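You operate a simulated robot arm through the tools that you are given. There is no shell and no other tool. Be economical: measure what you need, move in short steps, check, and stop when the job is done.

Carry out the task below with a simulated two-armed robot. There is one attempt and no reset: what you move stays moved.

Task
Hold the bowl on the top of the ledger table steady with one hand and put the small lamp from the right end of the packing bench in it with the other.

It is judged by the outcome, as a careful person would: the job done as asked, and still so three seconds after it is handed in. It fails if anything else is knocked over, pushed out of place, dropped, spilled or broken.

Robot
Two 7-joint arms with two-finger grippers on one trunk, on a base that drives. Base frame: it is fixed to the floor where the robot stands at the start and does not move with it; the origin is under the middle of the robot, x ahead of it, y to its left, z up; the surface under the hand at the start is at about z = 0.8. Units: m, rad, N and s.
The left shoulder is at the start at [0.024, 0.217, 1.08], the right one opposite. With the tool pointing down near the work surface each hand reaches from about 0.2 to 0.76 m from the robot's upright axis, wherever it stands, measured 20 degrees to its own side. Places, roughly: bowl [-0.75, 4, 0.75]; small lamp (5x5x11 cm) [0.5, 0.1, 0.8]. Payload 2.2 kg a hand.
The TCP of each hand is the grasp point between the finger pads, 0.019 m short of the fingertips. In the tool frame z runs along the fingers and y along their closing line. Largest opening 0.116 m; the body of the gripper starts 0.07 m behind the TCP.
Orientation is told as [roll, pitch, yaw] about the base's x, y, z axes, in that order, counted from this pose: with the fingers straight down and closing along the base's y, the tool's x points along the base's -x, its y along +y and its z along -z.

Tools
- The arms move only by the tool nudge_tool. It takes "left_increments", "right_increments" or both (then of equal length, played together; a hand with none holds still); each is one flat list of numbers, 7 for each row, row after row: the turn, a rotation vector about the base's x, y, z in units of 120 degrees (1.0 is 120 degrees), then the shift along the base's x, y, z in units of 150 mm (1.0 is 150 mm), then the finger opening in m, from 0 to 0.116. In form: [rx, ry, rz, dx, dy, dz, gripper, rx, ry, rz, dx, dy, dz, gripper, ...]. A call has 1 to 20 rows; each row is the pose to reach, as a shift and turn from the pose commanded when the call began. A call with a number of a shift or a turn outside -1 to 1 is refused whole. A row lasts 0.2 s, in which the tool goes at most 0.05 m and 0.15 rad; a call with a longer step from one row to the next is refused whole, and so is a gripper value outside its range. A pose out of reach is approached as far as the arm can. The call stops where the force on the tool passes 40 N (or 10 N more than at its start, if that is more) or the arm is blocked; 0.2 s more then pass. Each finger halts on what it meets, pressing with about 33 N; the grip force reading is that of the motor and also rises with nothing between the fingers. The clock runs only during rows and for 0.2 s after the last one: add rows that repeat a pose to give the fingers time. The reply holds the time, the measured pose of the TCP, the force on the tool along the base axes, the opening and the grip force, in the units named above and with some noise, with the torque about the TCP (base axes, N m) and any sound that the robot's microphone picked up.
- Cameras (640 x 400 px; columns grow to the right, rows downward): "scene" is now at [0.1234, 0.0237, 1.2612]; the picture's right is [0.23, -0.97, 0.00], its down [-0.49, -0.11, -0.86] and it looks along [0.84, 0.19, -0.50] (base axes); focal length 265 px, centre (320, 200). "left" rides on the left gripper at [0.069, 0.015, -0.097] in its tool frame; the picture's right is [-0.21, 0.98, 0.00], its down [-0.76, -0.17, -0.63] and it looks along [-0.62, -0.14, 0.77] (tool axes); focal length 251 px, centre (320, 200). "right" rides on the right gripper at [0.069, -0.015, -0.097] in its tool frame; the picture's right is [0.22, 0.98, 0.00], its down [-0.76, 0.17, -0.63] and it looks along [-0.62, 0.14, 0.77] (tool axes); focal length 251 px, centre (320, 200). There is no depth. A picture from a camera that has moved, and an enlarged one, comes with that camera's place and axes in the base frame and with its lens. The place of the scene camera against the robot may be out by one fixed shift of up to 0.012 m in any direction.
- grab_frame(camera): a new picture of that camera. No time passes.
- lift_body(by): slides the trunk up (or, below 0, down) by that many m; the arms and the scene camera ride with it, the base frame stays. It gives what a move gives, with no picture.
- drive_base(legs): drives the robot by 1 to 6 legs, each [ahead, left, turn to the left] in m, m and rad, along the robot's own axes; the way and the turn of a leg run together, so that a leg with both is an arc; at most 1.5 m and 3.142 rad a leg. The arms and the cameras ride along, it lands a little off, and it stops where it bumps. It gives what a move gives.
- head_to(pan, tilt): turns the head with the scene camera to pan (to the left, within 1.396 rad either way) and tilt (down, from -0.506 to 1.204), counted from straight ahead of the robot. It gives what a move gives.
- zoom(camera, box): a new picture of the part [left, top, right, bottom] of that camera's present view, enlarged. No time passes.
- sign_off(): hands the job in; it is judged then, once.

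Go step by step. Nothing tells you exact positions but the pictures and the camera data: compare them with the known pose of the tool, close in by small moves and look again before you grip or let go. The budget is 120 turns and 108 pictures, counting those below and the enlarged ones. Unless the task says otherwise, let go and move clear before handing in, and close with one line.

The tools are called after "Call:" as name(argument=value, ...) on one line, values as JSON. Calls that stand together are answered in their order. nudge_tool: Moves the arms, as the interface text tells. Its arguments: {"type":"object","properties":{"left_increments":{"type":"array"},"right_increments":{"type":"array"}},"required":[]} The other tools are called the same way: lift_body (by) slides the trunk up or down; drive_base (legs) drives the base; head_to (pan, tilt) turns the head that bears the scene camera; grab_frame (camera) takes a picture; zoom (camera, box) takes an enlarged picture of a part of a camera's view; sign_off () hands the job in.

At the start:

```text
time: 0.0
left_eef_pos: [0.3731, 0.3546, 1.055]
left_tool_rot: [-0.003, 0.002, 0.0]
left_force: [0.6, -0.8, -0.5]
left_wrist_torque: [-0.01, 0.01, -0.01]
left_finger_gap: 0.1162
left_finger_force: 0.1
right_eef_pos: [0.5437, -0.0524, 1.0462]
right_tool_rot: [-0.002, 0.001, 0.0]
right_force: [0.6, -0.4, -0.3]
right_wrist_torque: [-0.01, 0.01, -0.01]
right_finger_gap: 0.116
right_finger_force: 0.1
trunk travel left (down, up): [-0.225, 0.265]
robot x, y, heading: [0.0041, -0.0037, -0.002]
head pan, tilt: [0.227, 0.525]
```

scene: 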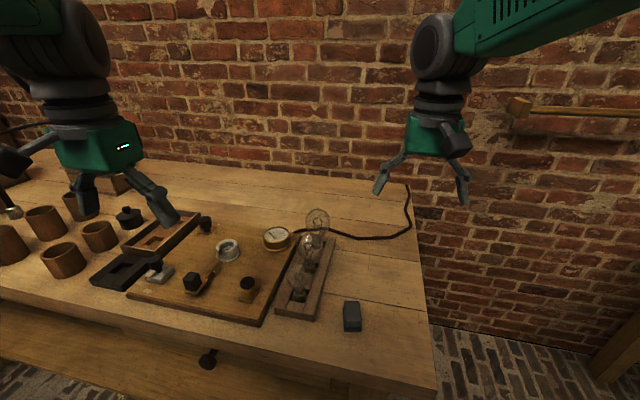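
right: 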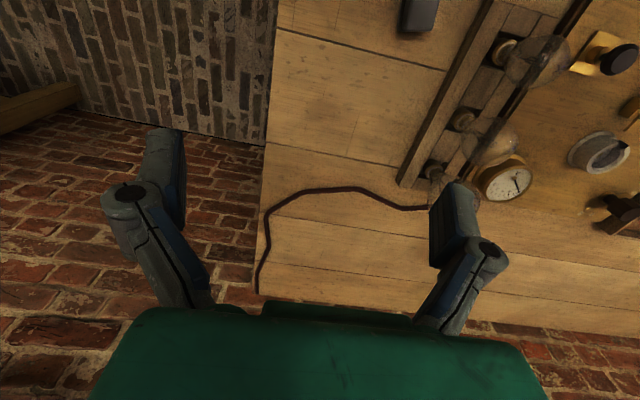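
left: 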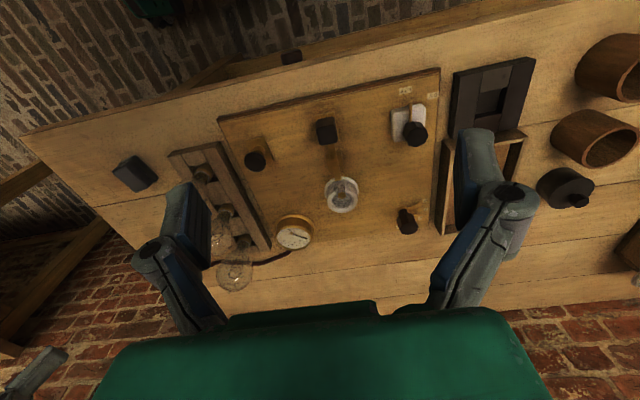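

I see the bench with a board, a gauge, and a rack of glass bulbs near the right end, and I take one of those bulbs to be the small lamp at about [0.5, 0.1, 0.8]. I'll zoom in to identify it.

Call:
zoom(camera="scene", box=[220, 190, 420, 340])

Call:
zoom(camera="right", box=[380, 0, 640, 220])

Call:
zoom(camera="left", box=[100, 120, 360, 300])

```text
2.67 times, centred on (320, 265) of scene
camera zoom: at [0.1234, 0.0237, 1.2612], right [0.23, -0.97, 0.0], down [-0.49, -0.11, -0.86], along [0.84, 0.19, -0.5], focal length 706 px, centre (320, 27)
```

zoom: 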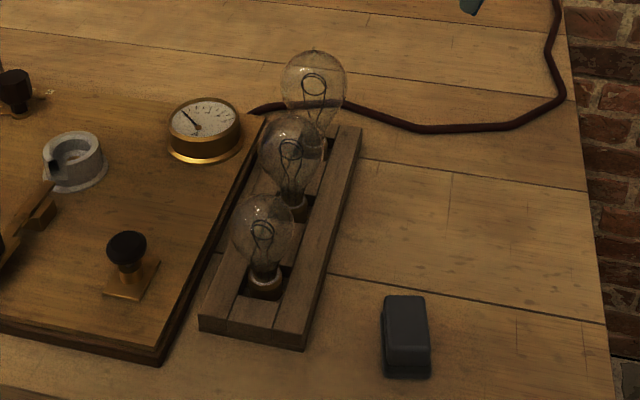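

```text
1.82 times, centred on (510, 110) of right
camera zoom: at [0.4746, -0.0664, 1.1443], right [-0.22, 0.98, 0.0], down [0.76, 0.17, 0.63], along [0.62, 0.14, -0.78], focal length 457 px, centre (-26, 364)
```

zoom: 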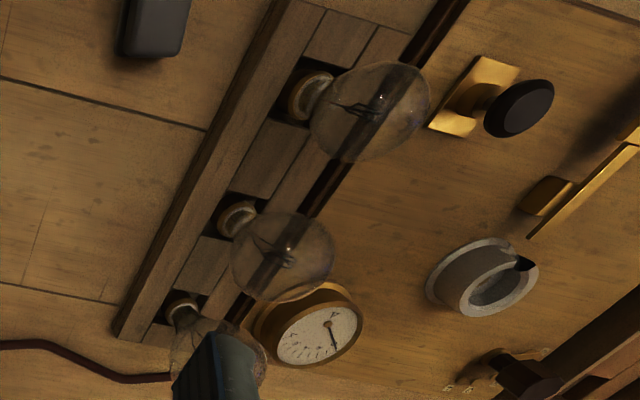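

```text
2.22 times, centred on (230, 210) of left
camera zoom: at [0.3059, 0.3692, 1.1519], right [0.21, 0.98, 0.0], down [0.76, -0.17, 0.63], along [0.62, -0.14, -0.78], focal length 559 px, centre (520, 178)
```

zoom: 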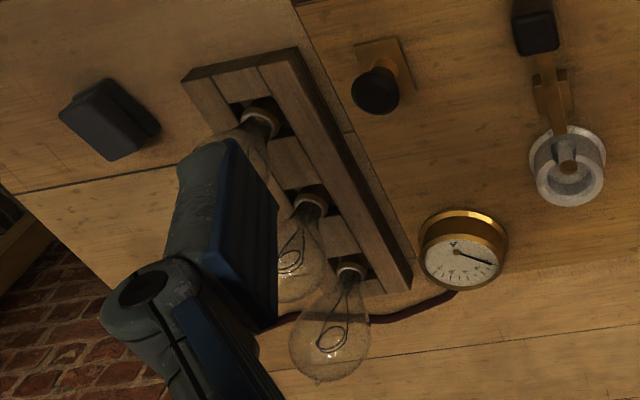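

Three bulbs of increasing size stand in the rack. The nearest is the smallest (about 4.6–5 cm wide) and sits at about [0.478, 0.147], with the globe centre at z≈0.873, so that is the small lamp. I'll bring the left hand over it and swing the right hand out of the way.

Call:
nudge_tool(left_increments=[0, 0, 0, 0.14, -0.2, 0, 0.116, 0, 0, 0, 0.28, -0.4, 0, 0.116, 0, 0, 0, 0.42, -0.6, 0, 0.116, 0, 0, 0, 0.56, -0.8, 0, 0.116, 0, 0, 0, 0.7, -1.0, 0, 0.116], right_increments=[0, 0, 0, -0.1, -0.2, 0, 0.116, 0, 0, 0, -0.2, -0.4, 0, 0.116, 0, 0, 0, -0.3, -0.6, 0, 0.116, 0, 0, 0, -0.4, -0.8, 0, 0.116, 0, 0, 0, -0.5, -1.0, 0, 0.116])

Call:
nudge_tool(left_increments=[0, 0, 0, 0, -0.19, 0, 0.116, 0, 0, 0, 0, -0.38, 0, 0.116, 0, 0, 0, 0, -0.38, 0, 0.116])

Call:
grab_frame(camera="left")

Call:
grab_frame(camera="scene")

```text
time: 1.2
left_eef_pos: [0.476, 0.2015, 1.057]
left_tool_rot: [0.002, -0.001, 0.003]
left_force: [0.7, -0.8, -0.1]
left_wrist_torque: [0.02, 0.0, -0.04]
left_finger_gap: 0.1162
left_finger_force: 0.1
right_eef_pos: [0.4647, -0.2043, 1.0482]
right_tool_rot: [0.002, -0.001, 0.001]
right_force: [-0.5, -0.9, -0.2]
right_wrist_torque: [0.01, 0.0, 0.0]
right_finger_gap: 0.1162
right_finger_force: 0.0
trunk travel left (down, up): [-0.225, 0.265]
robot x, y, heading: [0.002, -0.0015, -0.001]
head pan, tilt: [0.227, 0.525]
```

```text
time: 2.0
left_eef_pos: [0.4751, 0.1453, 1.0548]
left_tool_rot: [0.002, -0.002, -0.001]
left_force: [-0.3, 0.0, 0.5]
left_wrist_torque: [0.0, 0.0, 0.02]
left_finger_gap: 0.1159
left_finger_force: 0.2
right_eef_pos: [0.466, -0.2043, 1.049]
right_tool_rot: [0.002, -0.001, -0.001]
right_force: [0.5, -0.5, -0.2]
right_wrist_torque: [-0.02, 0.01, 0.0]
right_finger_gap: 0.1158
right_finger_force: 0.1
trunk travel left (down, up): [-0.225, 0.265]
robot x, y, heading: [-0.0009, -0.001, -0.004]
head pan, tilt: [0.227, 0.525]
```

```text
101 pictures are left
camera left: at [0.407, 0.1595, 1.1525], right [0.21, 0.98, 0.0], down [0.76, -0.17, 0.63], along [0.62, -0.13, -0.77], focal length 251 px, centre (320, 200)
```

left: 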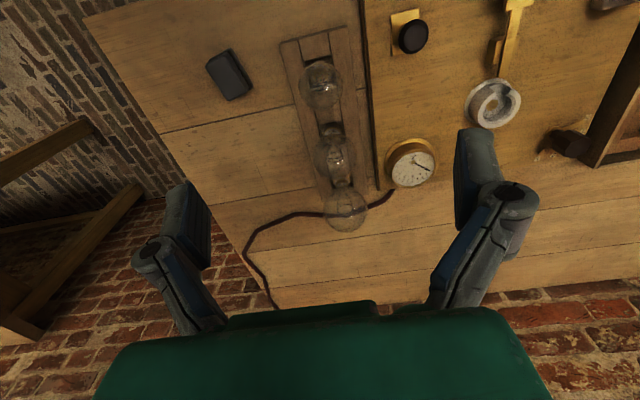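

```text
100 pictures are left
camera scene: at [0.1234, 0.0206, 1.2612], right [0.22, -0.97, 0.0], down [-0.49, -0.11, -0.86], along [0.84, 0.2, -0.5], focal length 265 px, centre (320, 200)
```

scene: 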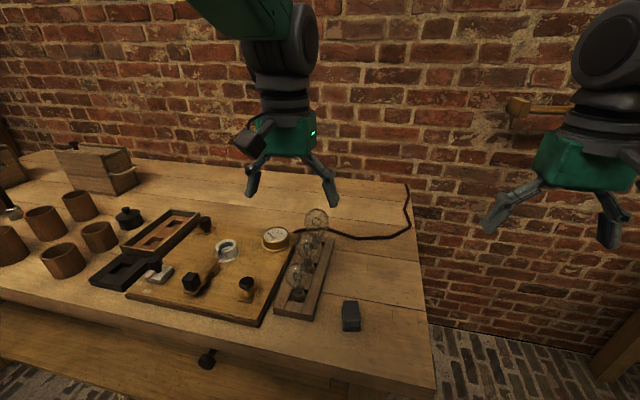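

The left wrist view confirms the small lamp at [0.478, 0.146], right under the hand. I'll descend in two steps.

Call:
nudge_tool(left_increments=[0, 0, 0, 0.02, 0, -0.25, 0.116, 0, 0, 0, 0.02, 0, -0.5, 0.116, 0, 0, 0, 0.02, 0, -0.75, 0.116, 0, 0, 0, 0.02, 0, -0.9, 0.116, 0, 0, 0, 0.02, 0, -0.9, 0.116])

Call:
grab_frame(camera="left")

Call:
zoom(camera="scene", box=[220, 190, 420, 340])

```text
time: 3.2
left_eef_pos: [0.4791, 0.1453, 0.9223]
left_tool_rot: [0.0, 0.0, 0.0]
left_force: [0.3, 0.1, 0.6]
left_wrist_torque: [0.02, 0.0, -0.01]
left_finger_gap: 0.116
left_finger_force: 0.0
right_eef_pos: [0.4668, -0.2024, 1.0507]
right_tool_rot: [0.001, 0.0, 0.001]
right_force: [-0.6, 0.7, 0.7]
right_wrist_torque: [-0.01, 0.02, -0.03]
right_finger_gap: 0.1159
right_finger_force: 0.2
trunk travel left (down, up): [-0.225, 0.265]
robot x, y, heading: [0.0, -0.0003, -0.005]
head pan, tilt: [0.227, 0.525]
```

```text
99 pictures are left
camera left: at [0.4107, 0.1596, 1.0191], right [0.21, 0.98, 0.0], down [0.76, -0.17, 0.63], along [0.62, -0.14, -0.77], focal length 251 px, centre (320, 200)
```

left: 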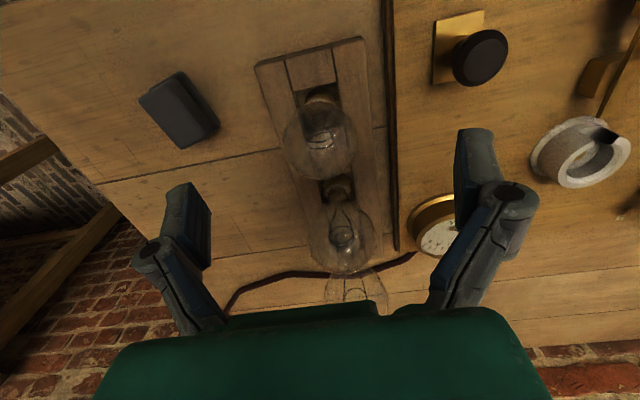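

```text
2.67 times, centred on (320, 265) of scene
camera zoom: at [0.1232, 0.0216, 1.2613], right [0.23, -0.97, 0.0], down [-0.49, -0.11, -0.86], along [0.84, 0.2, -0.5], focal length 706 px, centre (320, 27)
```

zoom: 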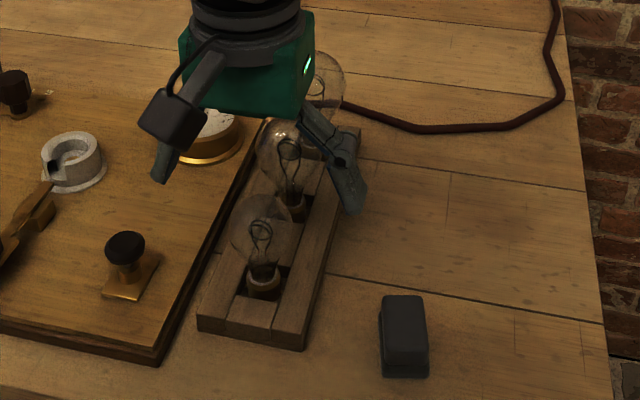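

The bulb is centred between the fingers at about [0.477, 0.144]. I'll go down to the globe's equator, then close gently.

Call:
nudge_tool(left_increments=[0, 0, 0, -0.01, -0.005, -0.18, 0.116, 0, 0, 0, -0.01, -0.005, -0.36, 0.1, 0, 0, 0, -0.01, -0.005, -0.36, 0.08, 0, 0, 0, -0.01, -0.005, -0.36, 0.064, 0, 0, 0, -0.01, -0.005, -0.36, 0.064])

Call:
zoom(camera="left", box=[160, 80, 480, 320])

Call:
zoom(camera="scene", box=[240, 200, 400, 320])

```text
time: 4.4
left_eef_pos: [0.4782, 0.1443, 0.8688]
left_tool_rot: [-0.002, -0.001, 0.001]
left_force: [-0.8, -0.4, -0.2]
left_wrist_torque: [-0.02, 0.0, -0.03]
left_finger_gap: 0.0639
left_finger_force: 0.1
right_eef_pos: [0.4655, -0.2043, 1.0499]
right_tool_rot: [0.0, -0.001, 0.0]
right_force: [-0.6, 0.0, 0.0]
right_wrist_torque: [0.0, 0.02, 0.0]
right_finger_gap: 0.1157
right_finger_force: 0.1
trunk travel left (down, up): [-0.225, 0.265]
robot x, y, heading: [0.0012, 0.0029, -0.0]
head pan, tilt: [0.227, 0.525]
```

```text
1.67 times, centred on (320, 200) of left
camera zoom: at [0.409, 0.1586, 0.9655], right [0.21, 0.98, 0.0], down [0.76, -0.17, 0.63], along [0.62, -0.14, -0.77], focal length 419 px, centre (320, 200)
```

zoom: 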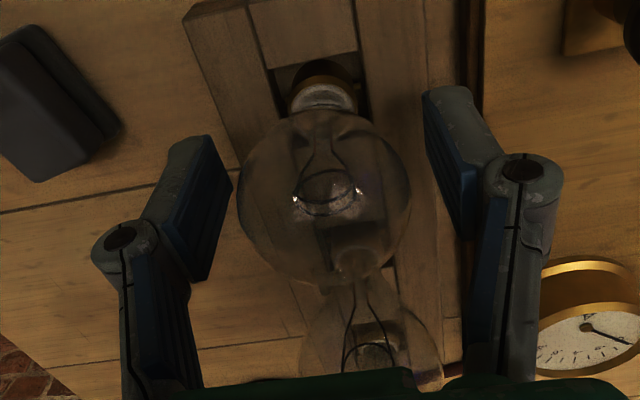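

```text
3.33 times, centred on (320, 260) of scene
camera zoom: at [0.1237, 0.0216, 1.2612], right [0.23, -0.97, 0.0], down [-0.49, -0.11, -0.86], along [0.84, 0.2, -0.5], focal length 882 px, centre (320, 0)
```

zoom: 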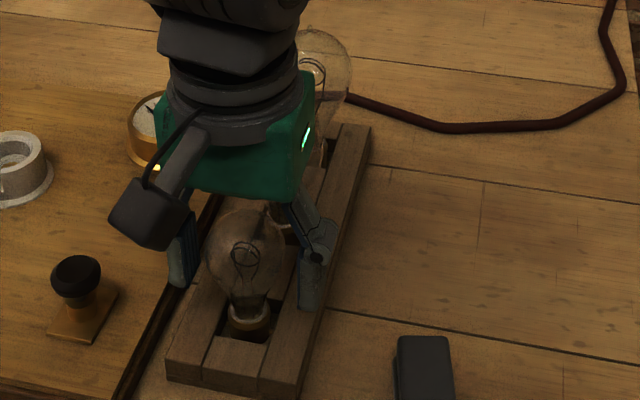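

The fingers straddle the globe at its equator. I'll close gradually, watching the grip force.

Call:
nudge_tool(left_increments=[0, 0, 0, 0, -0.005, 0, 0.056, 0, 0, 0, 0, -0.005, 0, 0.052, 0, 0, 0, 0, -0.005, 0, 0.049, 0, 0, 0, 0, -0.005, 0, 0.046, 0, 0, 0, 0, -0.005, 0, 0.044, 0, 0, 0, 0, -0.005, 0, 0.044])

```text
time: 5.8
left_eef_pos: [0.4781, 0.1436, 0.8675]
left_tool_rot: [0.0, -0.001, 0.001]
left_force: [0.2, 0.0, 0.0]
left_wrist_torque: [-0.01, -0.02, -0.03]
left_finger_gap: 0.0441
left_finger_force: 0.0
right_eef_pos: [0.466, -0.2037, 1.0492]
right_tool_rot: [0.0, -0.001, -0.001]
right_force: [-0.2, 0.4, 0.2]
right_wrist_torque: [0.02, 0.02, 0.01]
right_finger_gap: 0.1161
right_finger_force: 0.0
trunk travel left (down, up): [-0.225, 0.265]
robot x, y, heading: [0.0035, -0.0012, 0.0]
head pan, tilt: [0.227, 0.525]
```

There's no contact reading at 44 mm, which is less than the width I expected. I'll look before closing any more.

Call:
zoom(camera="left", box=[200, 100, 440, 280])

Call:
zoom(camera="scene", box=[240, 220, 360, 310])

```text
2.22 times, centred on (320, 190) of left
camera zoom: at [0.4099, 0.158, 0.9656], right [0.21, 0.98, 0.0], down [0.76, -0.17, 0.63], along [0.62, -0.14, -0.77], focal length 559 px, centre (320, 222)
```

zoom: 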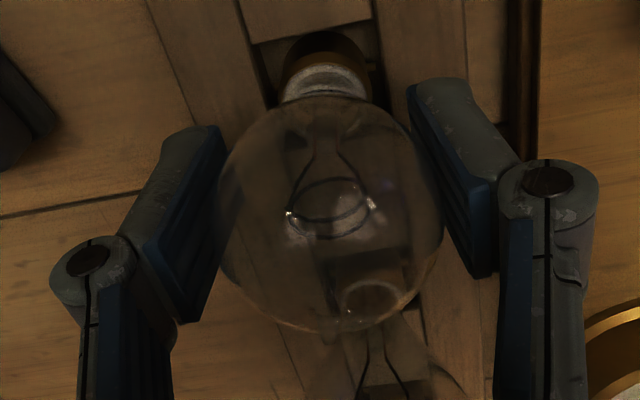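

```text
4.44 times, centred on (300, 265) of scene
camera zoom: at [0.1238, 0.0216, 1.2612], right [0.23, -0.97, 0.0], down [-0.49, -0.11, -0.86], along [0.84, 0.2, -0.5], focal length 1176 px, centre (409, -89)
```

zoom: 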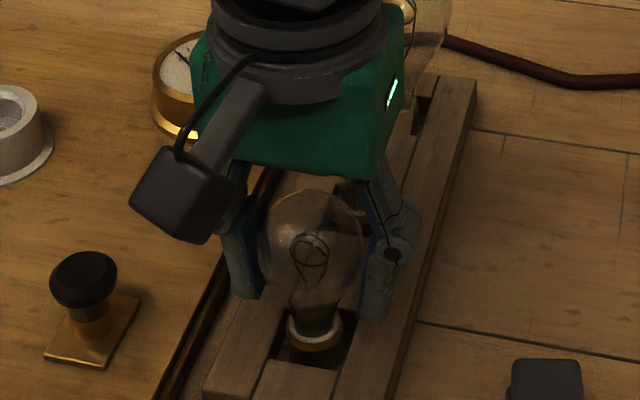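

The pads look about to touch the glass. I'll keep closing in small steps.

Call:
nudge_tool(left_increments=[0, 0, 0, 0, 0, 0.01, 0.042, 0, 0, 0, 0, 0, 0.01, 0.04, 0, 0, 0, 0, 0, 0.01, 0.038, 0, 0, 0, 0, 0, 0.01, 0.038])

```text
time: 6.8
left_eef_pos: [0.4785, 0.1444, 0.8695]
left_tool_rot: [0.0, -0.003, -0.001]
left_force: [-0.3, 0.5, -0.5]
left_wrist_torque: [0.02, 0.02, -0.03]
left_finger_gap: 0.0392
left_finger_force: 0.7
right_eef_pos: [0.4663, -0.2034, 1.0491]
right_tool_rot: [-0.002, -0.002, -0.001]
right_force: [0.7, -0.4, 0.1]
right_wrist_torque: [0.04, 0.0, 0.01]
right_finger_gap: 0.1159
right_finger_force: 0.0
trunk travel left (down, up): [-0.225, 0.265]
robot x, y, heading: [0.0015, -0.0031, 0.002]
head pan, tilt: [0.227, 0.525]
```

Contact comes at about 39 mm, and the force rises gently with the command. I'll tighten a little more for a firm but gentle hold.

Call:
nudge_tool(left_increments=[0, 0, 0, 0, 0, 0, 0.034, 0, 0, 0, 0, 0, 0, 0.031, 0, 0, 0, 0, 0, 0, 0.031, 0, 0, 0, 0, 0, 0, 0.031])

Call:
zoom(camera="left", box=[200, 100, 440, 280])

```text
time: 7.8
left_eef_pos: [0.4782, 0.1431, 0.8699]
left_tool_rot: [0.001, 0.0, 0.001]
left_force: [-0.3, -0.3, -0.1]
left_wrist_torque: [0.01, 0.0, -0.01]
left_finger_gap: 0.0377
left_finger_force: 29.9
right_eef_pos: [0.4659, -0.2034, 1.0493]
right_tool_rot: [0.001, 0.0, -0.001]
right_force: [0.0, -0.2, 0.7]
right_wrist_torque: [0.0, 0.0, -0.02]
right_finger_gap: 0.116
right_finger_force: 0.0
trunk travel left (down, up): [-0.225, 0.265]
robot x, y, heading: [-0.0017, 0.0001, 0.0]
head pan, tilt: [0.227, 0.525]
```

```text
2.22 times, centred on (320, 190) of left
camera zoom: at [0.4097, 0.1581, 0.9666], right [0.21, 0.98, 0.0], down [0.76, -0.17, 0.63], along [0.62, -0.14, -0.77], focal length 559 px, centre (320, 222)
```

zoom: 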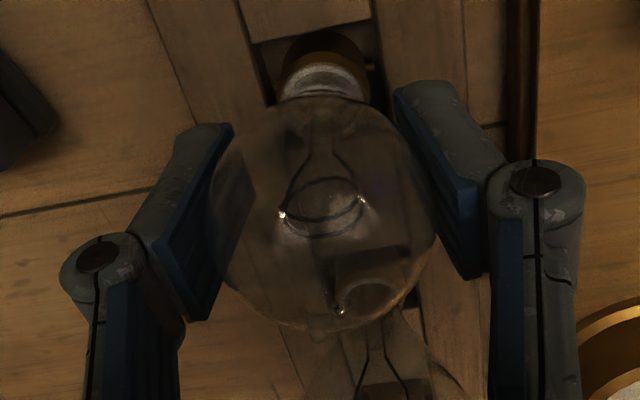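

The grip is 30 N, the glass looks intact and the lamp is held. I'll lift it slowly straight up by a few centimetres and check.

Call:
nudge_tool(left_increments=[0, 0, 0, 0, 0, 0.05, 0.031, 0, 0, 0, 0, 0, 0.1, 0.031, 0, 0, 0, 0, 0, 0.18, 0.031, 0, 0, 0, 0, 0, 0.26, 0.031, 0, 0, 0, 0, 0, 0.26, 0.031])

Call:
zoom(camera="left", box=[160, 60, 480, 300])

Call:
zoom(camera="scene", box=[240, 200, 400, 320])

```text
time: 9.0
left_eef_pos: [0.4787, 0.1434, 0.9081]
left_tool_rot: [0.002, -0.002, 0.0]
left_force: [-0.5, -0.1, 0.1]
left_wrist_torque: [0.0, -0.01, 0.03]
left_finger_gap: 0.0379
left_finger_force: 30.1
right_eef_pos: [0.4668, -0.2044, 1.0503]
right_tool_rot: [0.002, -0.003, 0.001]
right_force: [0.3, -0.1, -0.1]
right_wrist_torque: [-0.03, -0.01, 0.02]
right_finger_gap: 0.1161
right_finger_force: 0.1
trunk travel left (down, up): [-0.225, 0.265]
robot x, y, heading: [0.0034, 0.0007, -0.0]
head pan, tilt: [0.227, 0.525]
```

```text
1.67 times, centred on (320, 180) of left
camera zoom: at [0.41, 0.1579, 1.0053], right [0.21, 0.98, 0.0], down [0.76, -0.17, 0.63], along [0.62, -0.14, -0.77], focal length 419 px, centre (320, 233)
```

zoom: 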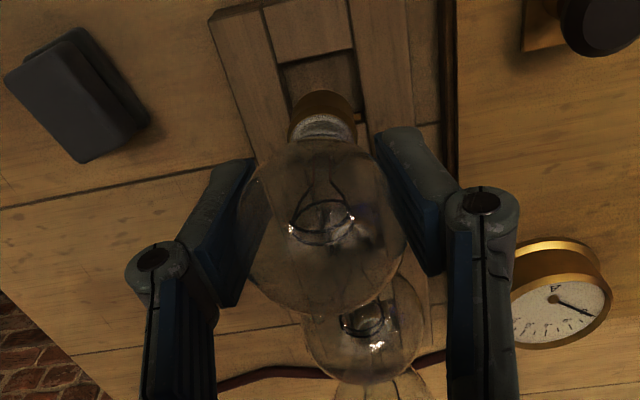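

```text
3.33 times, centred on (320, 260) of scene
camera zoom: at [0.124, 0.0216, 1.2611], right [0.23, -0.97, 0.0], down [-0.49, -0.11, -0.86], along [0.84, 0.2, -0.5], focal length 882 px, centre (320, 0)
```

zoom: 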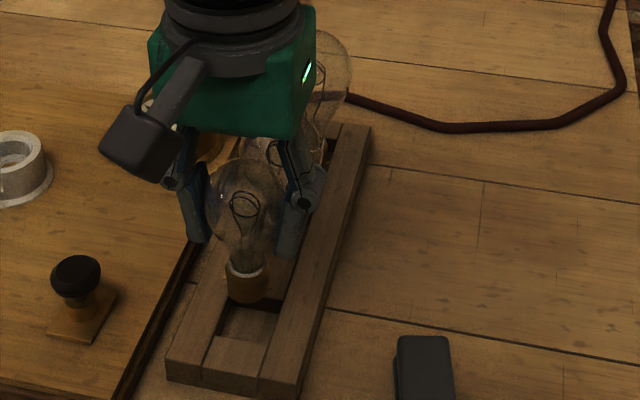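

The lamp came free cleanly. I'll raise it well clear, draw it in, and then look left toward the ledger table.

Call:
nudge_tool(left_increments=[0, 0, 0, 0, 0, 0.25, 0.031, 0, 0, 0, 0, 0, 0.5, 0.031, 0, 0, 0, 0, 0, 0.75, 0.031, 0, 0, 0, 0, 0, 1.0, 0.031, 0, 0, 0, -0.2, 0.2, 1.0, 0.031, 0, 0, 0, -0.4, 0.4, 1.0, 0.031, 0, 0, 0, -0.6, 0.6, 1.0, 0.031, 0, 0, 0, -0.8, 0.8, 1.0, 0.031])

Call:
head_to(pan=1.396, tilt=0.2)

Call:
grab_frame(camera="scene")

Call:
grab_frame(camera="left")

```text
time: 10.8
left_eef_pos: [0.355, 0.2713, 1.057]
left_tool_rot: [-0.007, -0.005, 0.001]
left_force: [-0.1, 1.2, -1.4]
left_wrist_torque: [-0.09, -0.01, -0.02]
left_finger_gap: 0.0379
left_finger_force: 30.5
right_eef_pos: [0.4644, -0.1943, 1.0509]
right_tool_rot: [-0.006, -0.001, -0.001]
right_force: [0.2, -0.2, -0.4]
right_wrist_torque: [-0.08, -0.01, 0.02]
right_finger_gap: 0.1162
right_finger_force: 0.1
trunk travel left (down, up): [-0.225, 0.265]
robot x, y, heading: [-0.0009, 0.0027, -0.002]
head pan, tilt: [0.227, 0.525]
```

```text
time: 12.2
left_eef_pos: [0.3574, 0.2598, 1.0589]
left_tool_rot: [0.003, -0.004, 0.0]
left_force: [0.1, 0.0, -1.7]
left_wrist_torque: [-0.01, 0.01, -0.02]
left_finger_gap: 0.0382
left_finger_force: 29.9
right_eef_pos: [0.4663, -0.2068, 1.0487]
right_tool_rot: [0.004, -0.002, 0.002]
right_force: [-0.3, 0.0, 0.0]
right_wrist_torque: [0.04, -0.02, 0.0]
right_finger_gap: 0.116
right_finger_force: 0.1
trunk travel left (down, up): [-0.225, 0.265]
robot x, y, heading: [0.0007, 0.0009, 0.004]
head pan, tilt: [1.396, 0.201]
```

```text
90 pictures are left
camera scene: at [0.0511, 0.0891, 1.2918], right [0.98, -0.17, 0.0], down [-0.04, -0.19, -0.98], along [0.17, 0.97, -0.2], focal length 265 px, centre (320, 200)
```

scene: 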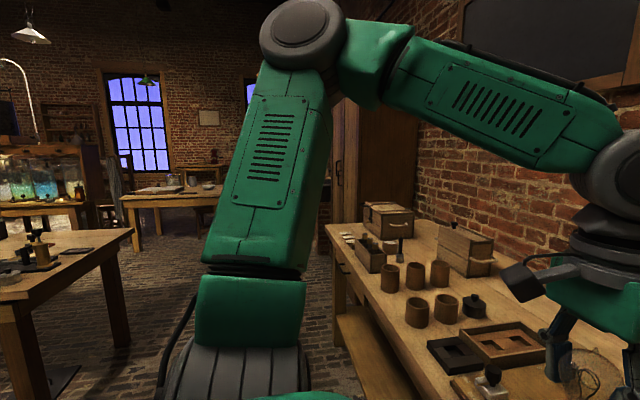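

```text
89 pictures are left
camera left: at [0.2888, 0.2734, 1.1567], right [0.21, 0.98, 0.0], down [0.76, -0.17, 0.63], along [0.62, -0.13, -0.77], focal length 251 px, centre (320, 200)
```

left: 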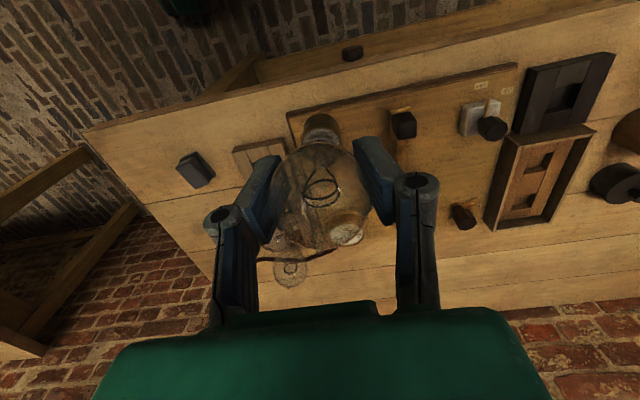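

The lamp is secure. A table with books, seen to the left at about image (175,195), is likely the ledger table, so I'll zoom in on it.

Call:
zoom(camera="scene", box=[80, 130, 260, 270])

Call:
zoom(camera="scene", box=[0, 200, 220, 400])

```text
2.86 times, centred on (170, 200) of scene
camera zoom: at [0.0511, 0.0891, 1.2918], right [0.98, -0.17, 0.0], down [-0.04, -0.19, -0.98], along [0.17, 0.97, -0.2], focal length 756 px, centre (749, 200)
```

zoom: 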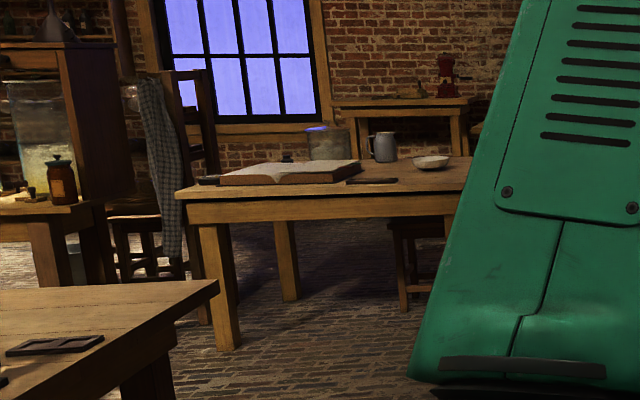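

```text
2.00 times, centred on (110, 300) of scene
camera zoom: at [0.0511, 0.0891, 1.2918], right [0.98, -0.17, 0.0], down [-0.04, -0.19, -0.98], along [0.17, 0.97, -0.2], focal length 529 px, centre (740, 0)
```

zoom: 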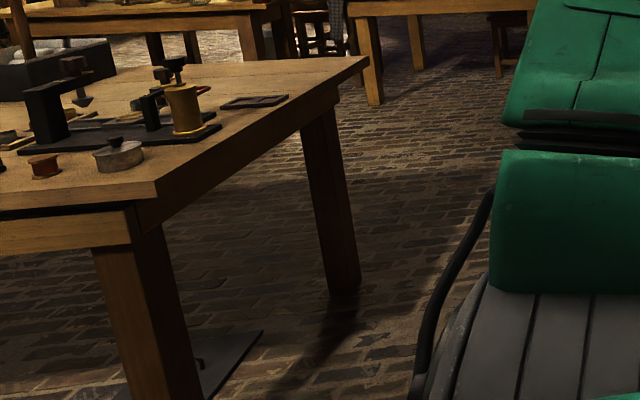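

The ledger table's front edge runs along y≈3.4, and the bowl sits near [-0.82, 3.9, 0.73], with a jug and a book beside it. The way there is between the bench (x≥0.35) and a work table (x≤-0.85). I'll back off a bit and turn left to look down that aisle.

Call:
drive_base(legs=[[-0.25, 0, 0], [0, 0, 0.785], [0, 0, 0.785]])

Call:
head_to(pan=0.0, tilt=0.35)

Call:
grab_frame(camera="scene")

```text
time: 18.1
left_eef_pos: [-0.5181, 0.3555, 1.058]
left_tool_rot: [-0.002, -0.003, 1.575]
left_force: [-0.7, -0.4, -0.7]
left_wrist_torque: [0.03, -0.01, 0.0]
left_finger_gap: 0.0378
left_finger_force: 29.6
right_eef_pos: [-0.0515, 0.4671, 1.0501]
right_tool_rot: [-0.001, -0.001, 1.574]
right_force: [0.6, -0.3, 0.0]
right_wrist_torque: [-0.03, 0.05, 0.02]
right_finger_gap: 0.116
right_finger_force: 0.1
trunk travel left (down, up): [-0.225, 0.265]
robot x, y, heading: [-0.2516, -0.0004, 1.581]
head pan, tilt: [1.396, 0.201]
```

```text
time: 19.7
left_eef_pos: [-0.5189, 0.3539, 1.0592]
left_tool_rot: [-0.003, -0.003, 1.576]
left_force: [0.0, -0.1, -1.2]
left_wrist_torque: [0.02, -0.03, 0.04]
left_finger_gap: 0.0378
left_finger_force: 30.1
right_eef_pos: [-0.0535, 0.4642, 1.0514]
right_tool_rot: [0.0, -0.003, 1.575]
right_force: [0.0, -0.6, -0.4]
right_wrist_torque: [0.02, -0.01, 0.0]
right_finger_gap: 0.116
right_finger_force: 0.1
trunk travel left (down, up): [-0.225, 0.265]
robot x, y, heading: [-0.2534, 0.0014, 1.572]
head pan, tilt: [0.0, 0.351]
```

```text
86 pictures are left
camera scene: at [-0.2629, 0.1377, 1.2773], right [1.0, 0.0, 0.0], down [0.0, -0.35, -0.94], along [0.0, 0.94, -0.35], focal length 265 px, centre (320, 200)
```

scene: 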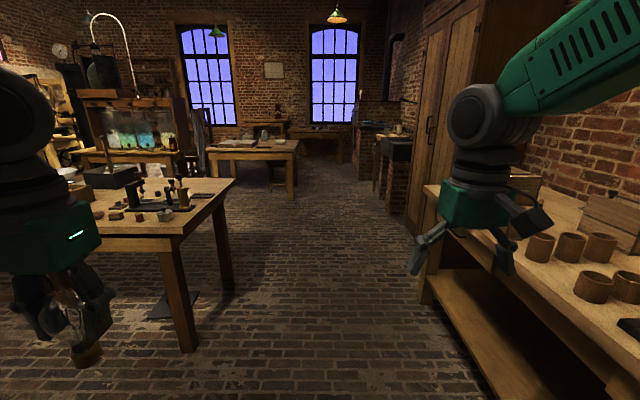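

The aisle is clear. The ledger table's right end is at x≈-0.55 with the bowl near that end, so I'll drive up the aisle and look again.

Call:
drive_base(legs=[[1.3, 0, 0], [1.0, 0, 0]])

Call:
head_to(pan=0.35, tilt=0.4)

Call:
grab_frame(camera="scene")

```text
time: 30.9
left_eef_pos: [-0.5984, 2.6094, 1.0596]
left_tool_rot: [-0.003, -0.005, 1.616]
left_force: [0.4, 0.4, -0.9]
left_wrist_torque: [-0.04, -0.02, 0.01]
left_finger_gap: 0.0369
left_finger_force: 30.0
right_eef_pos: [-0.1376, 2.7393, 1.0513]
right_tool_rot: [0.002, -0.003, 1.615]
right_force: [-0.1, 0.1, -0.4]
right_wrist_torque: [-0.06, -0.01, 0.01]
right_finger_gap: 0.1158
right_finger_force: 0.1
trunk travel left (down, up): [-0.225, 0.265]
robot x, y, heading: [-0.3214, 2.2642, 1.617]
head pan, tilt: [0.0, 0.351]
```

```text
time: 31.7
left_eef_pos: [-0.5985, 2.6075, 1.0609]
left_tool_rot: [-0.002, -0.005, 1.616]
left_force: [0.5, 0.5, -0.3]
left_wrist_torque: [0.03, -0.01, -0.01]
left_finger_gap: 0.0371
left_finger_force: 30.2
right_eef_pos: [-0.1384, 2.7369, 1.0512]
right_tool_rot: [0.0, -0.006, 1.615]
right_force: [-0.1, 0.2, 0.9]
right_wrist_torque: [0.03, 0.03, 0.0]
right_finger_gap: 0.116
right_finger_force: 0.1
trunk travel left (down, up): [-0.225, 0.265]
robot x, y, heading: [-0.3193, 2.2658, 1.616]
head pan, tilt: [0.351, 0.4]
```

```text
85 pictures are left
camera scene: at [-0.3652, 2.3961, 1.2728], right [0.92, 0.38, 0.0], down [0.15, -0.36, -0.92], along [-0.35, 0.85, -0.39], focal length 265 px, centre (320, 200)
```

scene: 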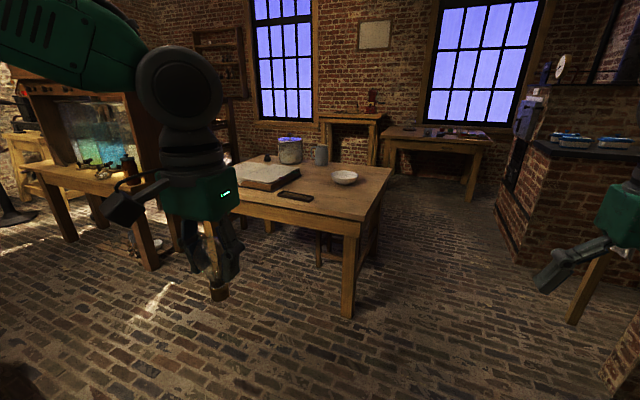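

Table's right edge is at x≈-0.605 (y 3.43–4.37), and the bowl is at about [-0.84, 3.94], 23 cm in from that edge. I'll drive along the table's right end, then turn to face it.

Call:
drive_base(legs=[[0.45, -0.27, 0], [1.19, 0, 0]])

Call:
head_to(pan=1.1, tilt=0.6)

Call:
grab_frame(camera="scene")

```text
time: 40.3
left_eef_pos: [-0.3814, 4.2464, 1.0597]
left_tool_rot: [0.002, -0.006, 1.609]
left_force: [0.9, 0.5, -0.1]
left_wrist_torque: [0.0, -0.01, 0.0]
left_finger_gap: 0.0365
left_finger_force: 29.9
right_eef_pos: [0.0798, 4.3737, 1.0508]
right_tool_rot: [0.001, -0.005, 1.61]
right_force: [-0.3, -0.2, -0.1]
right_wrist_torque: [-0.01, 0.01, -0.02]
right_finger_gap: 0.116
right_finger_force: 0.0
trunk travel left (down, up): [-0.225, 0.265]
robot x, y, heading: [-0.106, 3.9072, 1.61]
head pan, tilt: [0.351, 0.4]
```

```text
time: 41.4
left_eef_pos: [-0.3849, 4.244, 1.0605]
left_tool_rot: [-0.003, -0.006, 1.61]
left_force: [-0.4, -0.2, -0.6]
left_wrist_torque: [-0.02, -0.02, -0.03]
left_finger_gap: 0.0366
left_finger_force: 29.7
right_eef_pos: [0.0744, 4.3719, 1.0535]
right_tool_rot: [-0.003, -0.007, 1.611]
right_force: [-0.2, -0.3, 0.8]
right_wrist_torque: [-0.02, -0.03, 0.04]
right_finger_gap: 0.1161
right_finger_force: 0.0
trunk travel left (down, up): [-0.225, 0.265]
robot x, y, heading: [-0.105, 3.904, 1.611]
head pan, tilt: [1.1, 0.6]
```

```text
84 pictures are left
camera scene: at [-0.1989, 3.9851, 1.2545], right [0.42, 0.91, 0.0], down [0.52, -0.24, -0.82], along [-0.75, 0.34, -0.57], focal length 265 px, centre (320, 200)
```

scene: 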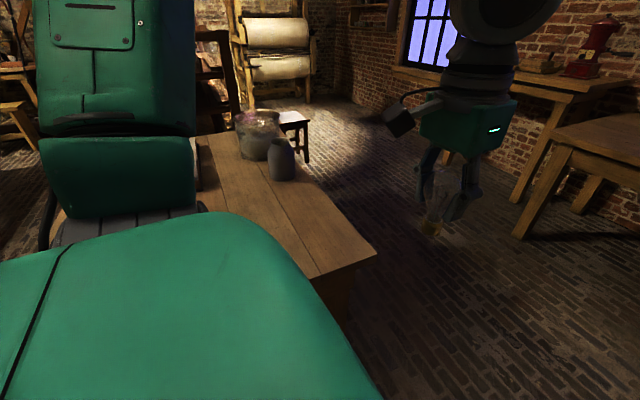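

I'm beside the table's right end with room to turn. I'll turn left to face it and check the lamp, because the grip gap has drifted by a millimetre.

Call:
drive_base(legs=[[0, 0, 0.765], [0, 0, 0.765]])

Call:
head_to(pan=0.0, tilt=0.6)

Call:
grab_frame(camera="scene")

Call:
grab_frame(camera="left")

Call:
grab_frame(camera="right")

```text
time: 45.9
left_eef_pos: [-0.4569, 3.6392, 1.06]
left_tool_rot: [-0.003, -0.007, 3.14]
left_force: [-0.7, -0.3, 0.5]
left_wrist_torque: [0.0, 0.05, 0.0]
left_finger_gap: 0.0363
left_finger_force: 29.6
right_eef_pos: [-0.5654, 4.1064, 1.0524]
right_tool_rot: [-0.002, -0.008, 3.139]
right_force: [0.4, 0.4, -0.1]
right_wrist_torque: [-0.02, 0.05, -0.01]
right_finger_gap: 0.116
right_finger_force: 0.1
trunk travel left (down, up): [-0.225, 0.265]
robot x, y, heading: [-0.1086, 3.9055, 3.141]
head pan, tilt: [1.1, 0.6]
```

```text
time: 47.2
left_eef_pos: [-0.4563, 3.6409, 1.0617]
left_tool_rot: [-0.002, -0.008, 3.14]
left_force: [0.7, 0.0, -0.9]
left_wrist_torque: [0.02, -0.01, -0.02]
left_finger_gap: 0.0362
left_finger_force: 29.2
right_eef_pos: [-0.564, 4.1069, 1.0532]
right_tool_rot: [-0.001, -0.007, 3.14]
right_force: [0.7, 0.3, -0.5]
right_wrist_torque: [0.02, 0.01, 0.01]
right_finger_gap: 0.1161
right_finger_force: 0.0
trunk travel left (down, up): [-0.225, 0.265]
robot x, y, heading: [-0.1083, 3.9088, 3.142]
head pan, tilt: [0.0, 0.6]
```

```text
83 pictures are left
camera scene: at [-0.2438, 3.9049, 1.2545], right [0.0, 1.0, 0.0], down [0.57, 0.0, -0.82], along [-0.82, 0.0, -0.57], focal length 265 px, centre (320, 200)
```

scene: 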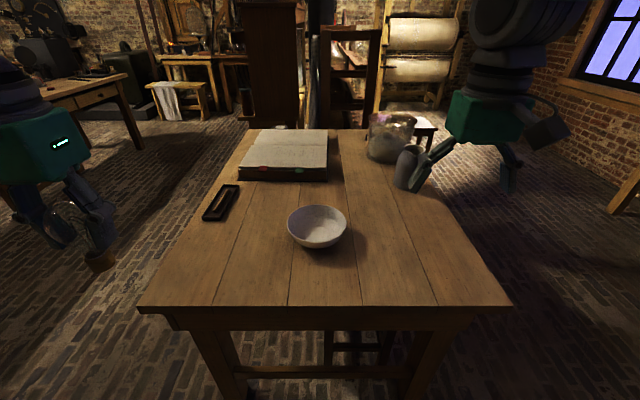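

```text
82 pictures are left
camera left: at [-0.3854, 3.6245, 1.158], right [-0.22, -0.98, 0.0], down [-0.75, 0.17, 0.64], along [-0.62, 0.14, -0.77], focal length 251 px, centre (320, 200)
```

left: 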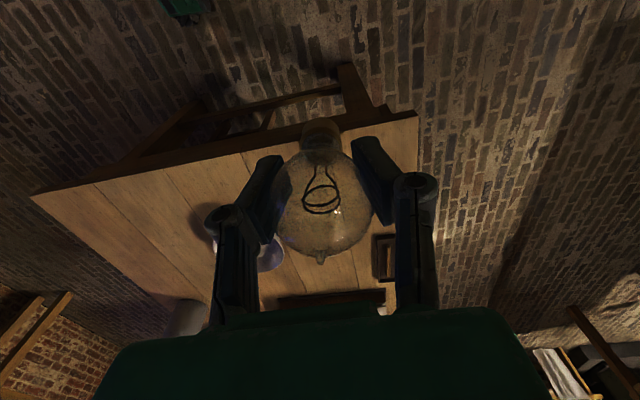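

```text
81 pictures are left
camera right: at [-0.4939, 4.1222, 1.1494], right [0.21, -0.98, 0.0], down [-0.75, -0.17, 0.64], along [-0.62, -0.13, -0.77], focal length 251 px, centre (320, 200)
```

right: 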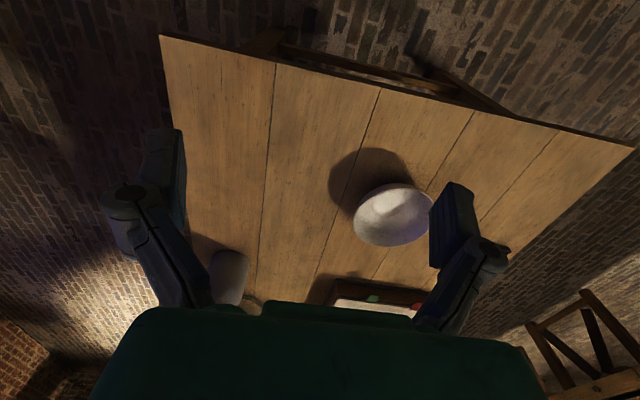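

The lamp is still held upright. The bowl sits alone near the table's end, about 16–17 cm across. I'll move 8 cm closer, then take zooms to measure its rim and height.

Call:
drive_base(legs=[[0.08, 0, 0]])

Call:
zoom(camera="scene", box=[240, 180, 400, 300])

Call:
zoom(camera="right", box=[300, 120, 500, 270])

Call:
zoom(camera="left", box=[160, 80, 480, 320])

```text
time: 48.3
left_eef_pos: [-0.5392, 3.6407, 1.0604]
left_tool_rot: [-0.001, -0.007, 3.138]
left_force: [-0.1, -0.1, -0.3]
left_wrist_torque: [0.02, -0.02, 0.01]
left_finger_gap: 0.0364
left_finger_force: 29.4
right_eef_pos: [-0.6455, 4.1097, 1.0512]
right_tool_rot: [0.001, -0.006, 3.138]
right_force: [1.0, 0.9, -0.4]
right_wrist_torque: [-0.01, -0.05, 0.01]
right_finger_gap: 0.1158
right_finger_force: 0.1
trunk travel left (down, up): [-0.225, 0.265]
robot x, y, heading: [-0.1896, 3.9034, 3.141]
head pan, tilt: [0.0, 0.6]
```

```text
3.33 times, centred on (320, 240) of scene
camera zoom: at [-0.3257, 3.9056, 1.2544], right [0.0, 1.0, 0.0], down [0.57, 0.0, -0.82], along [-0.82, 0.0, -0.57], focal length 882 px, centre (320, 67)
```

zoom: 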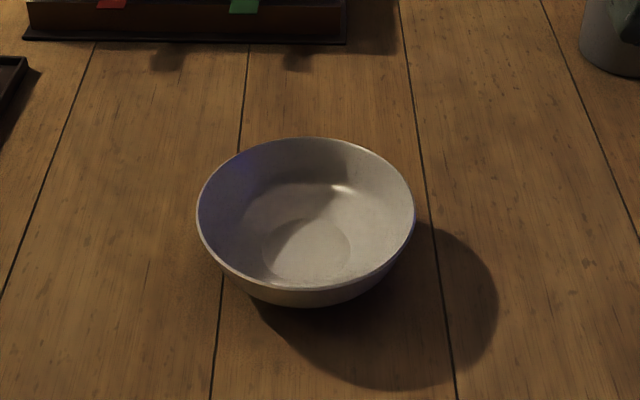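

```text
2.67 times, centred on (400, 195) of right
camera zoom: at [-0.5762, 4.1233, 1.1485], right [0.21, -0.98, 0.0], down [-0.75, -0.16, 0.64], along [-0.62, -0.13, -0.77], focal length 670 px, centre (107, 213)
```

zoom: 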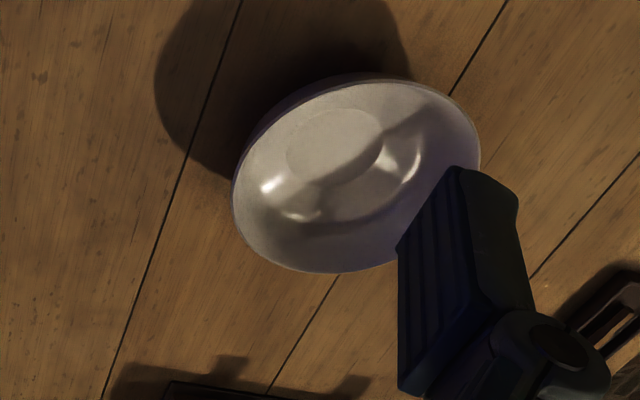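

```text
1.67 times, centred on (320, 200) of left
camera zoom: at [-0.4686, 3.6254, 1.1575], right [-0.22, -0.98, 0.0], down [-0.75, 0.17, 0.64], along [-0.62, 0.14, -0.77], focal length 419 px, centre (320, 200)
```

zoom: 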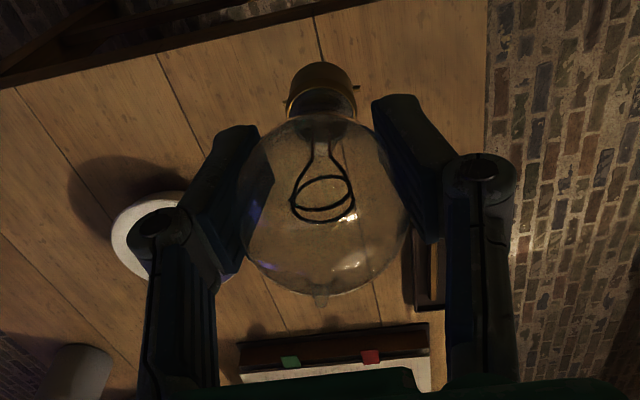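

The bowl's rim is about 17 cm across, centred near [-0.82, 3.895] at z≈0.77–0.8. The lamp is creeping slightly in the pads, so I'll ease the grip a little while bringing the right hand closer for a better measurement.

Call:
nudge_tool(left_increments=[0, 0, 0, 0, 0, 0, 0.032, 0, 0, 0, 0, 0, 0, 0.033, 0, 0, 0, 0, 0, 0, 0.033, 0, 0, 0, 0, 0, 0, 0.033, 0, 0, 0, 0, 0, 0, 0.033], right_increments=[0, 0, 0, -0.25, -0.08, -0.1, 0.116, 0, 0, 0, -0.5, -0.16, -0.2, 0.1, 0, 0, 0, -0.75, -0.24, -0.3, 0.09, 0, 0, 0, -1.0, -0.3, -0.4, 0.08, 0, 0, 0, -1.0, -0.3, -0.4, 0.08])

Call:
grab_frame(camera="right")

Call:
grab_frame(camera="scene")

```text
time: 49.5
left_eef_pos: [-0.5333, 3.6426, 1.0625]
left_tool_rot: [-0.003, -0.01, 3.137]
left_force: [0.8, 0.2, -0.5]
left_wrist_torque: [0.02, 0.01, -0.02]
left_finger_gap: 0.036
left_finger_force: 29.9
right_eef_pos: [-0.7898, 4.0655, 0.9953]
right_tool_rot: [0.0, -0.011, 3.139]
right_force: [0.5, 0.2, -0.1]
right_wrist_torque: [0.02, 0.02, 0.03]
right_finger_gap: 0.0801
right_finger_force: 0.1
trunk travel left (down, up): [-0.225, 0.265]
robot x, y, heading: [-0.1884, 3.9049, 3.138]
head pan, tilt: [0.0, 0.6]
```

```text
77 pictures are left
camera right: at [-0.7202, 4.0798, 1.0901], right [0.21, -0.98, 0.0], down [-0.75, -0.16, 0.64], along [-0.63, -0.13, -0.77], focal length 251 px, centre (320, 200)
```

right: 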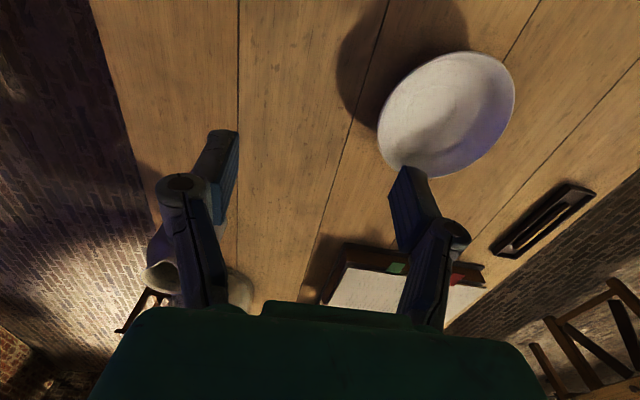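

```text
76 pictures are left
camera scene: at [-0.3244, 3.9053, 1.2547], right [0.0, 1.0, 0.0], down [0.57, 0.0, -0.82], along [-0.82, 0.0, -0.57], focal length 265 px, centre (320, 200)
```

scene: 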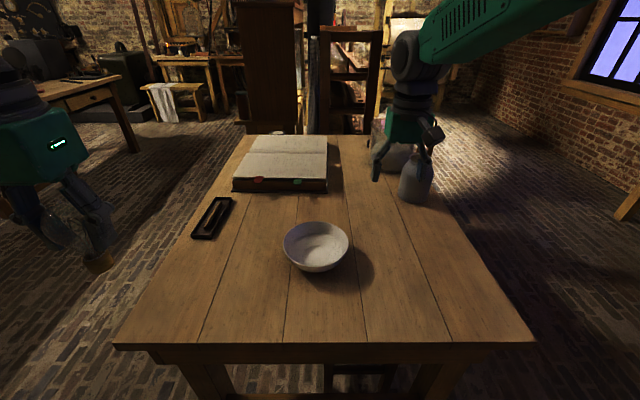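

Combining the views puts the bowl rim centre at about [-0.81, 3.897, 0.777] with a radius of about 0.083. I'll tilt the right hand outward to match the bowl wall, come down near the right-hand rim, and measure again.

Call:
nudge_tool(left_increments=[0, 0, 0, 0, 0, 0, 0.0335, 0, 0, 0, 0, 0, 0, 0.034, 0, 0, 0, 0, 0, 0, 0.034, 0, 0, 0, 0, 0, 0, 0.034, 0, 0, 0, 0, 0, 0, 0.034, 0, 0, 0, 0, 0, 0, 0.034], right_increments=[-0.056, 0, 0, -0.026, -0.04, -0.15, 0.07, -0.112, 0, 0, -0.05, -0.08, -0.3, 0.06, -0.168, 0, 0, -0.08, -0.12, -0.45, 0.06, -0.224, 0, 0, -0.1, -0.16, -0.6, 0.06, -0.28, 0, 0, -0.13, -0.2, -0.75, 0.06, -0.28, 0, 0, -0.13, -0.2, -0.75, 0.06])

Call:
grab_frame(camera="right")

Call:
grab_frame(camera="scene")

```text
time: 50.9
left_eef_pos: [-0.5343, 3.6421, 1.0624]
left_tool_rot: [-0.002, -0.01, 3.139]
left_force: [0.1, 0.7, -0.5]
left_wrist_torque: [0.0, 0.02, -0.01]
left_finger_gap: 0.036
left_finger_force: 29.9
right_eef_pos: [-0.8132, 4.0344, 0.8832]
right_tool_rot: [0.589, -0.01, 3.133]
right_force: [0.0, -0.7, -0.8]
right_wrist_torque: [-0.01, 0.02, 0.03]
right_finger_gap: 0.0602
right_finger_force: 0.0
trunk travel left (down, up): [-0.225, 0.265]
robot x, y, heading: [-0.1876, 3.9028, 3.139]
head pan, tilt: [0.0, 0.6]
```

```text
75 pictures are left
camera right: at [-0.7427, 4.1003, 0.9539], right [0.21, -0.81, 0.54], down [-0.75, 0.22, 0.62], along [-0.63, -0.54, -0.56], focal length 251 px, centre (320, 200)
```

right: 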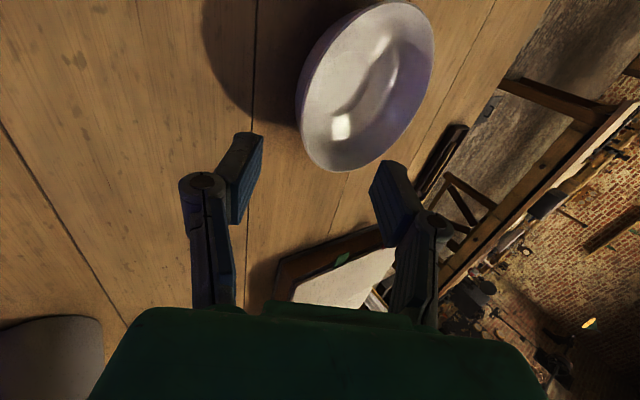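

```text
74 pictures are left
camera scene: at [-0.3253, 3.9063, 1.2545], right [0.0, 1.0, 0.0], down [0.57, 0.0, -0.82], along [-0.82, 0.0, -0.57], focal length 265 px, centre (320, 200)
```

scene: 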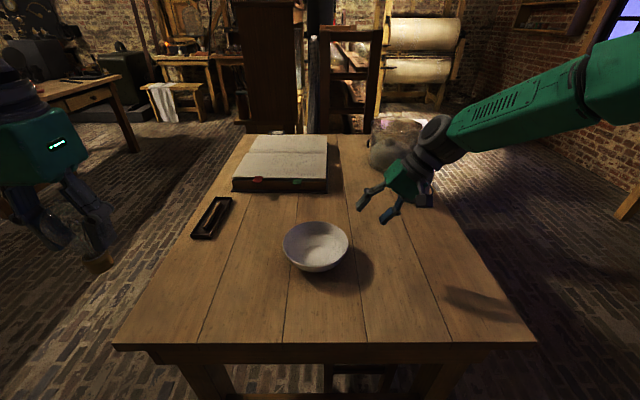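

In this view the bowl's right rim is near [-0.811, 3.982, 0.777], and the scene projection of the hand matches its reported pose. I'll advance to 5 cm short of the rim and check alignment.

Call:
nudge_tool(right_increments=[0, 0, 0, 0.01, -0.08, -0.2, 0.06, 0, 0, 0, 0.015, -0.164, -0.43, 0.06, 0, 0, 0, 0.015, -0.164, -0.43, 0.06])

Call:
grab_frame(camera="right")

Call:
zoom(camera="scene", box=[250, 170, 410, 290])

```text
time: 51.7
left_eef_pos: [-0.5351, 3.6415, 1.0621]
left_tool_rot: [-0.004, -0.009, 3.136]
left_force: [0.5, 0.0, 0.4]
left_wrist_torque: [0.02, 0.04, -0.04]
left_finger_gap: 0.0362
left_finger_force: 29.9
right_eef_pos: [-0.8116, 4.0093, 0.816]
right_tool_rot: [0.586, -0.007, 3.135]
right_force: [-0.1, -0.7, 0.4]
right_wrist_torque: [0.01, 0.0, 0.03]
right_finger_gap: 0.0598
right_finger_force: 0.1
trunk travel left (down, up): [-0.225, 0.265]
robot x, y, heading: [-0.1855, 3.9072, 3.135]
head pan, tilt: [0.0, 0.6]
```

```text
73 pictures are left
camera right: at [-0.7403, 4.0751, 0.8874], right [0.21, -0.82, 0.54], down [-0.75, 0.22, 0.62], along [-0.63, -0.54, -0.57], focal length 251 px, centre (320, 200)
```

right: 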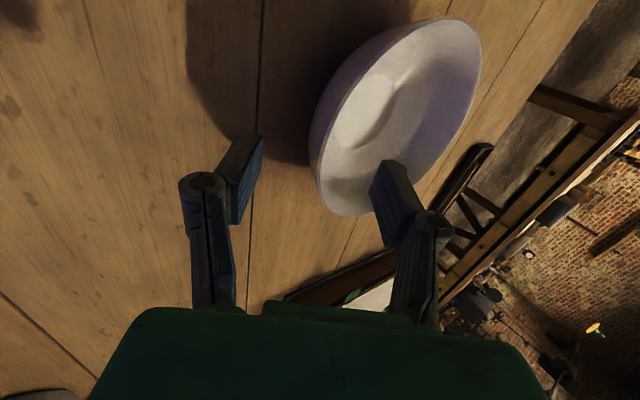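

```text
3.33 times, centred on (330, 230) of scene
camera zoom: at [-0.3255, 3.9056, 1.2545], right [0.0, 1.0, 0.0], down [0.57, 0.0, -0.82], along [-0.82, 0.0, -0.57], focal length 882 px, centre (287, 100)
```

zoom: 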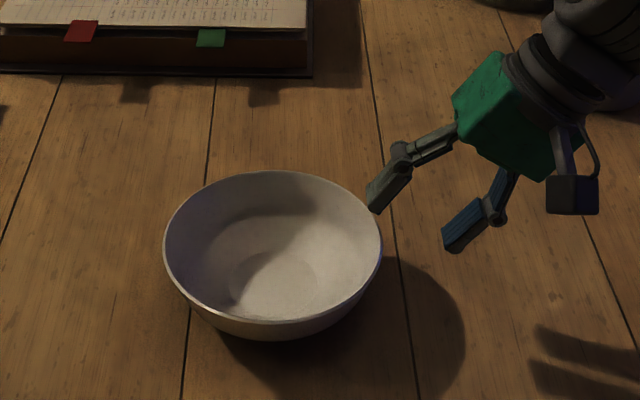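

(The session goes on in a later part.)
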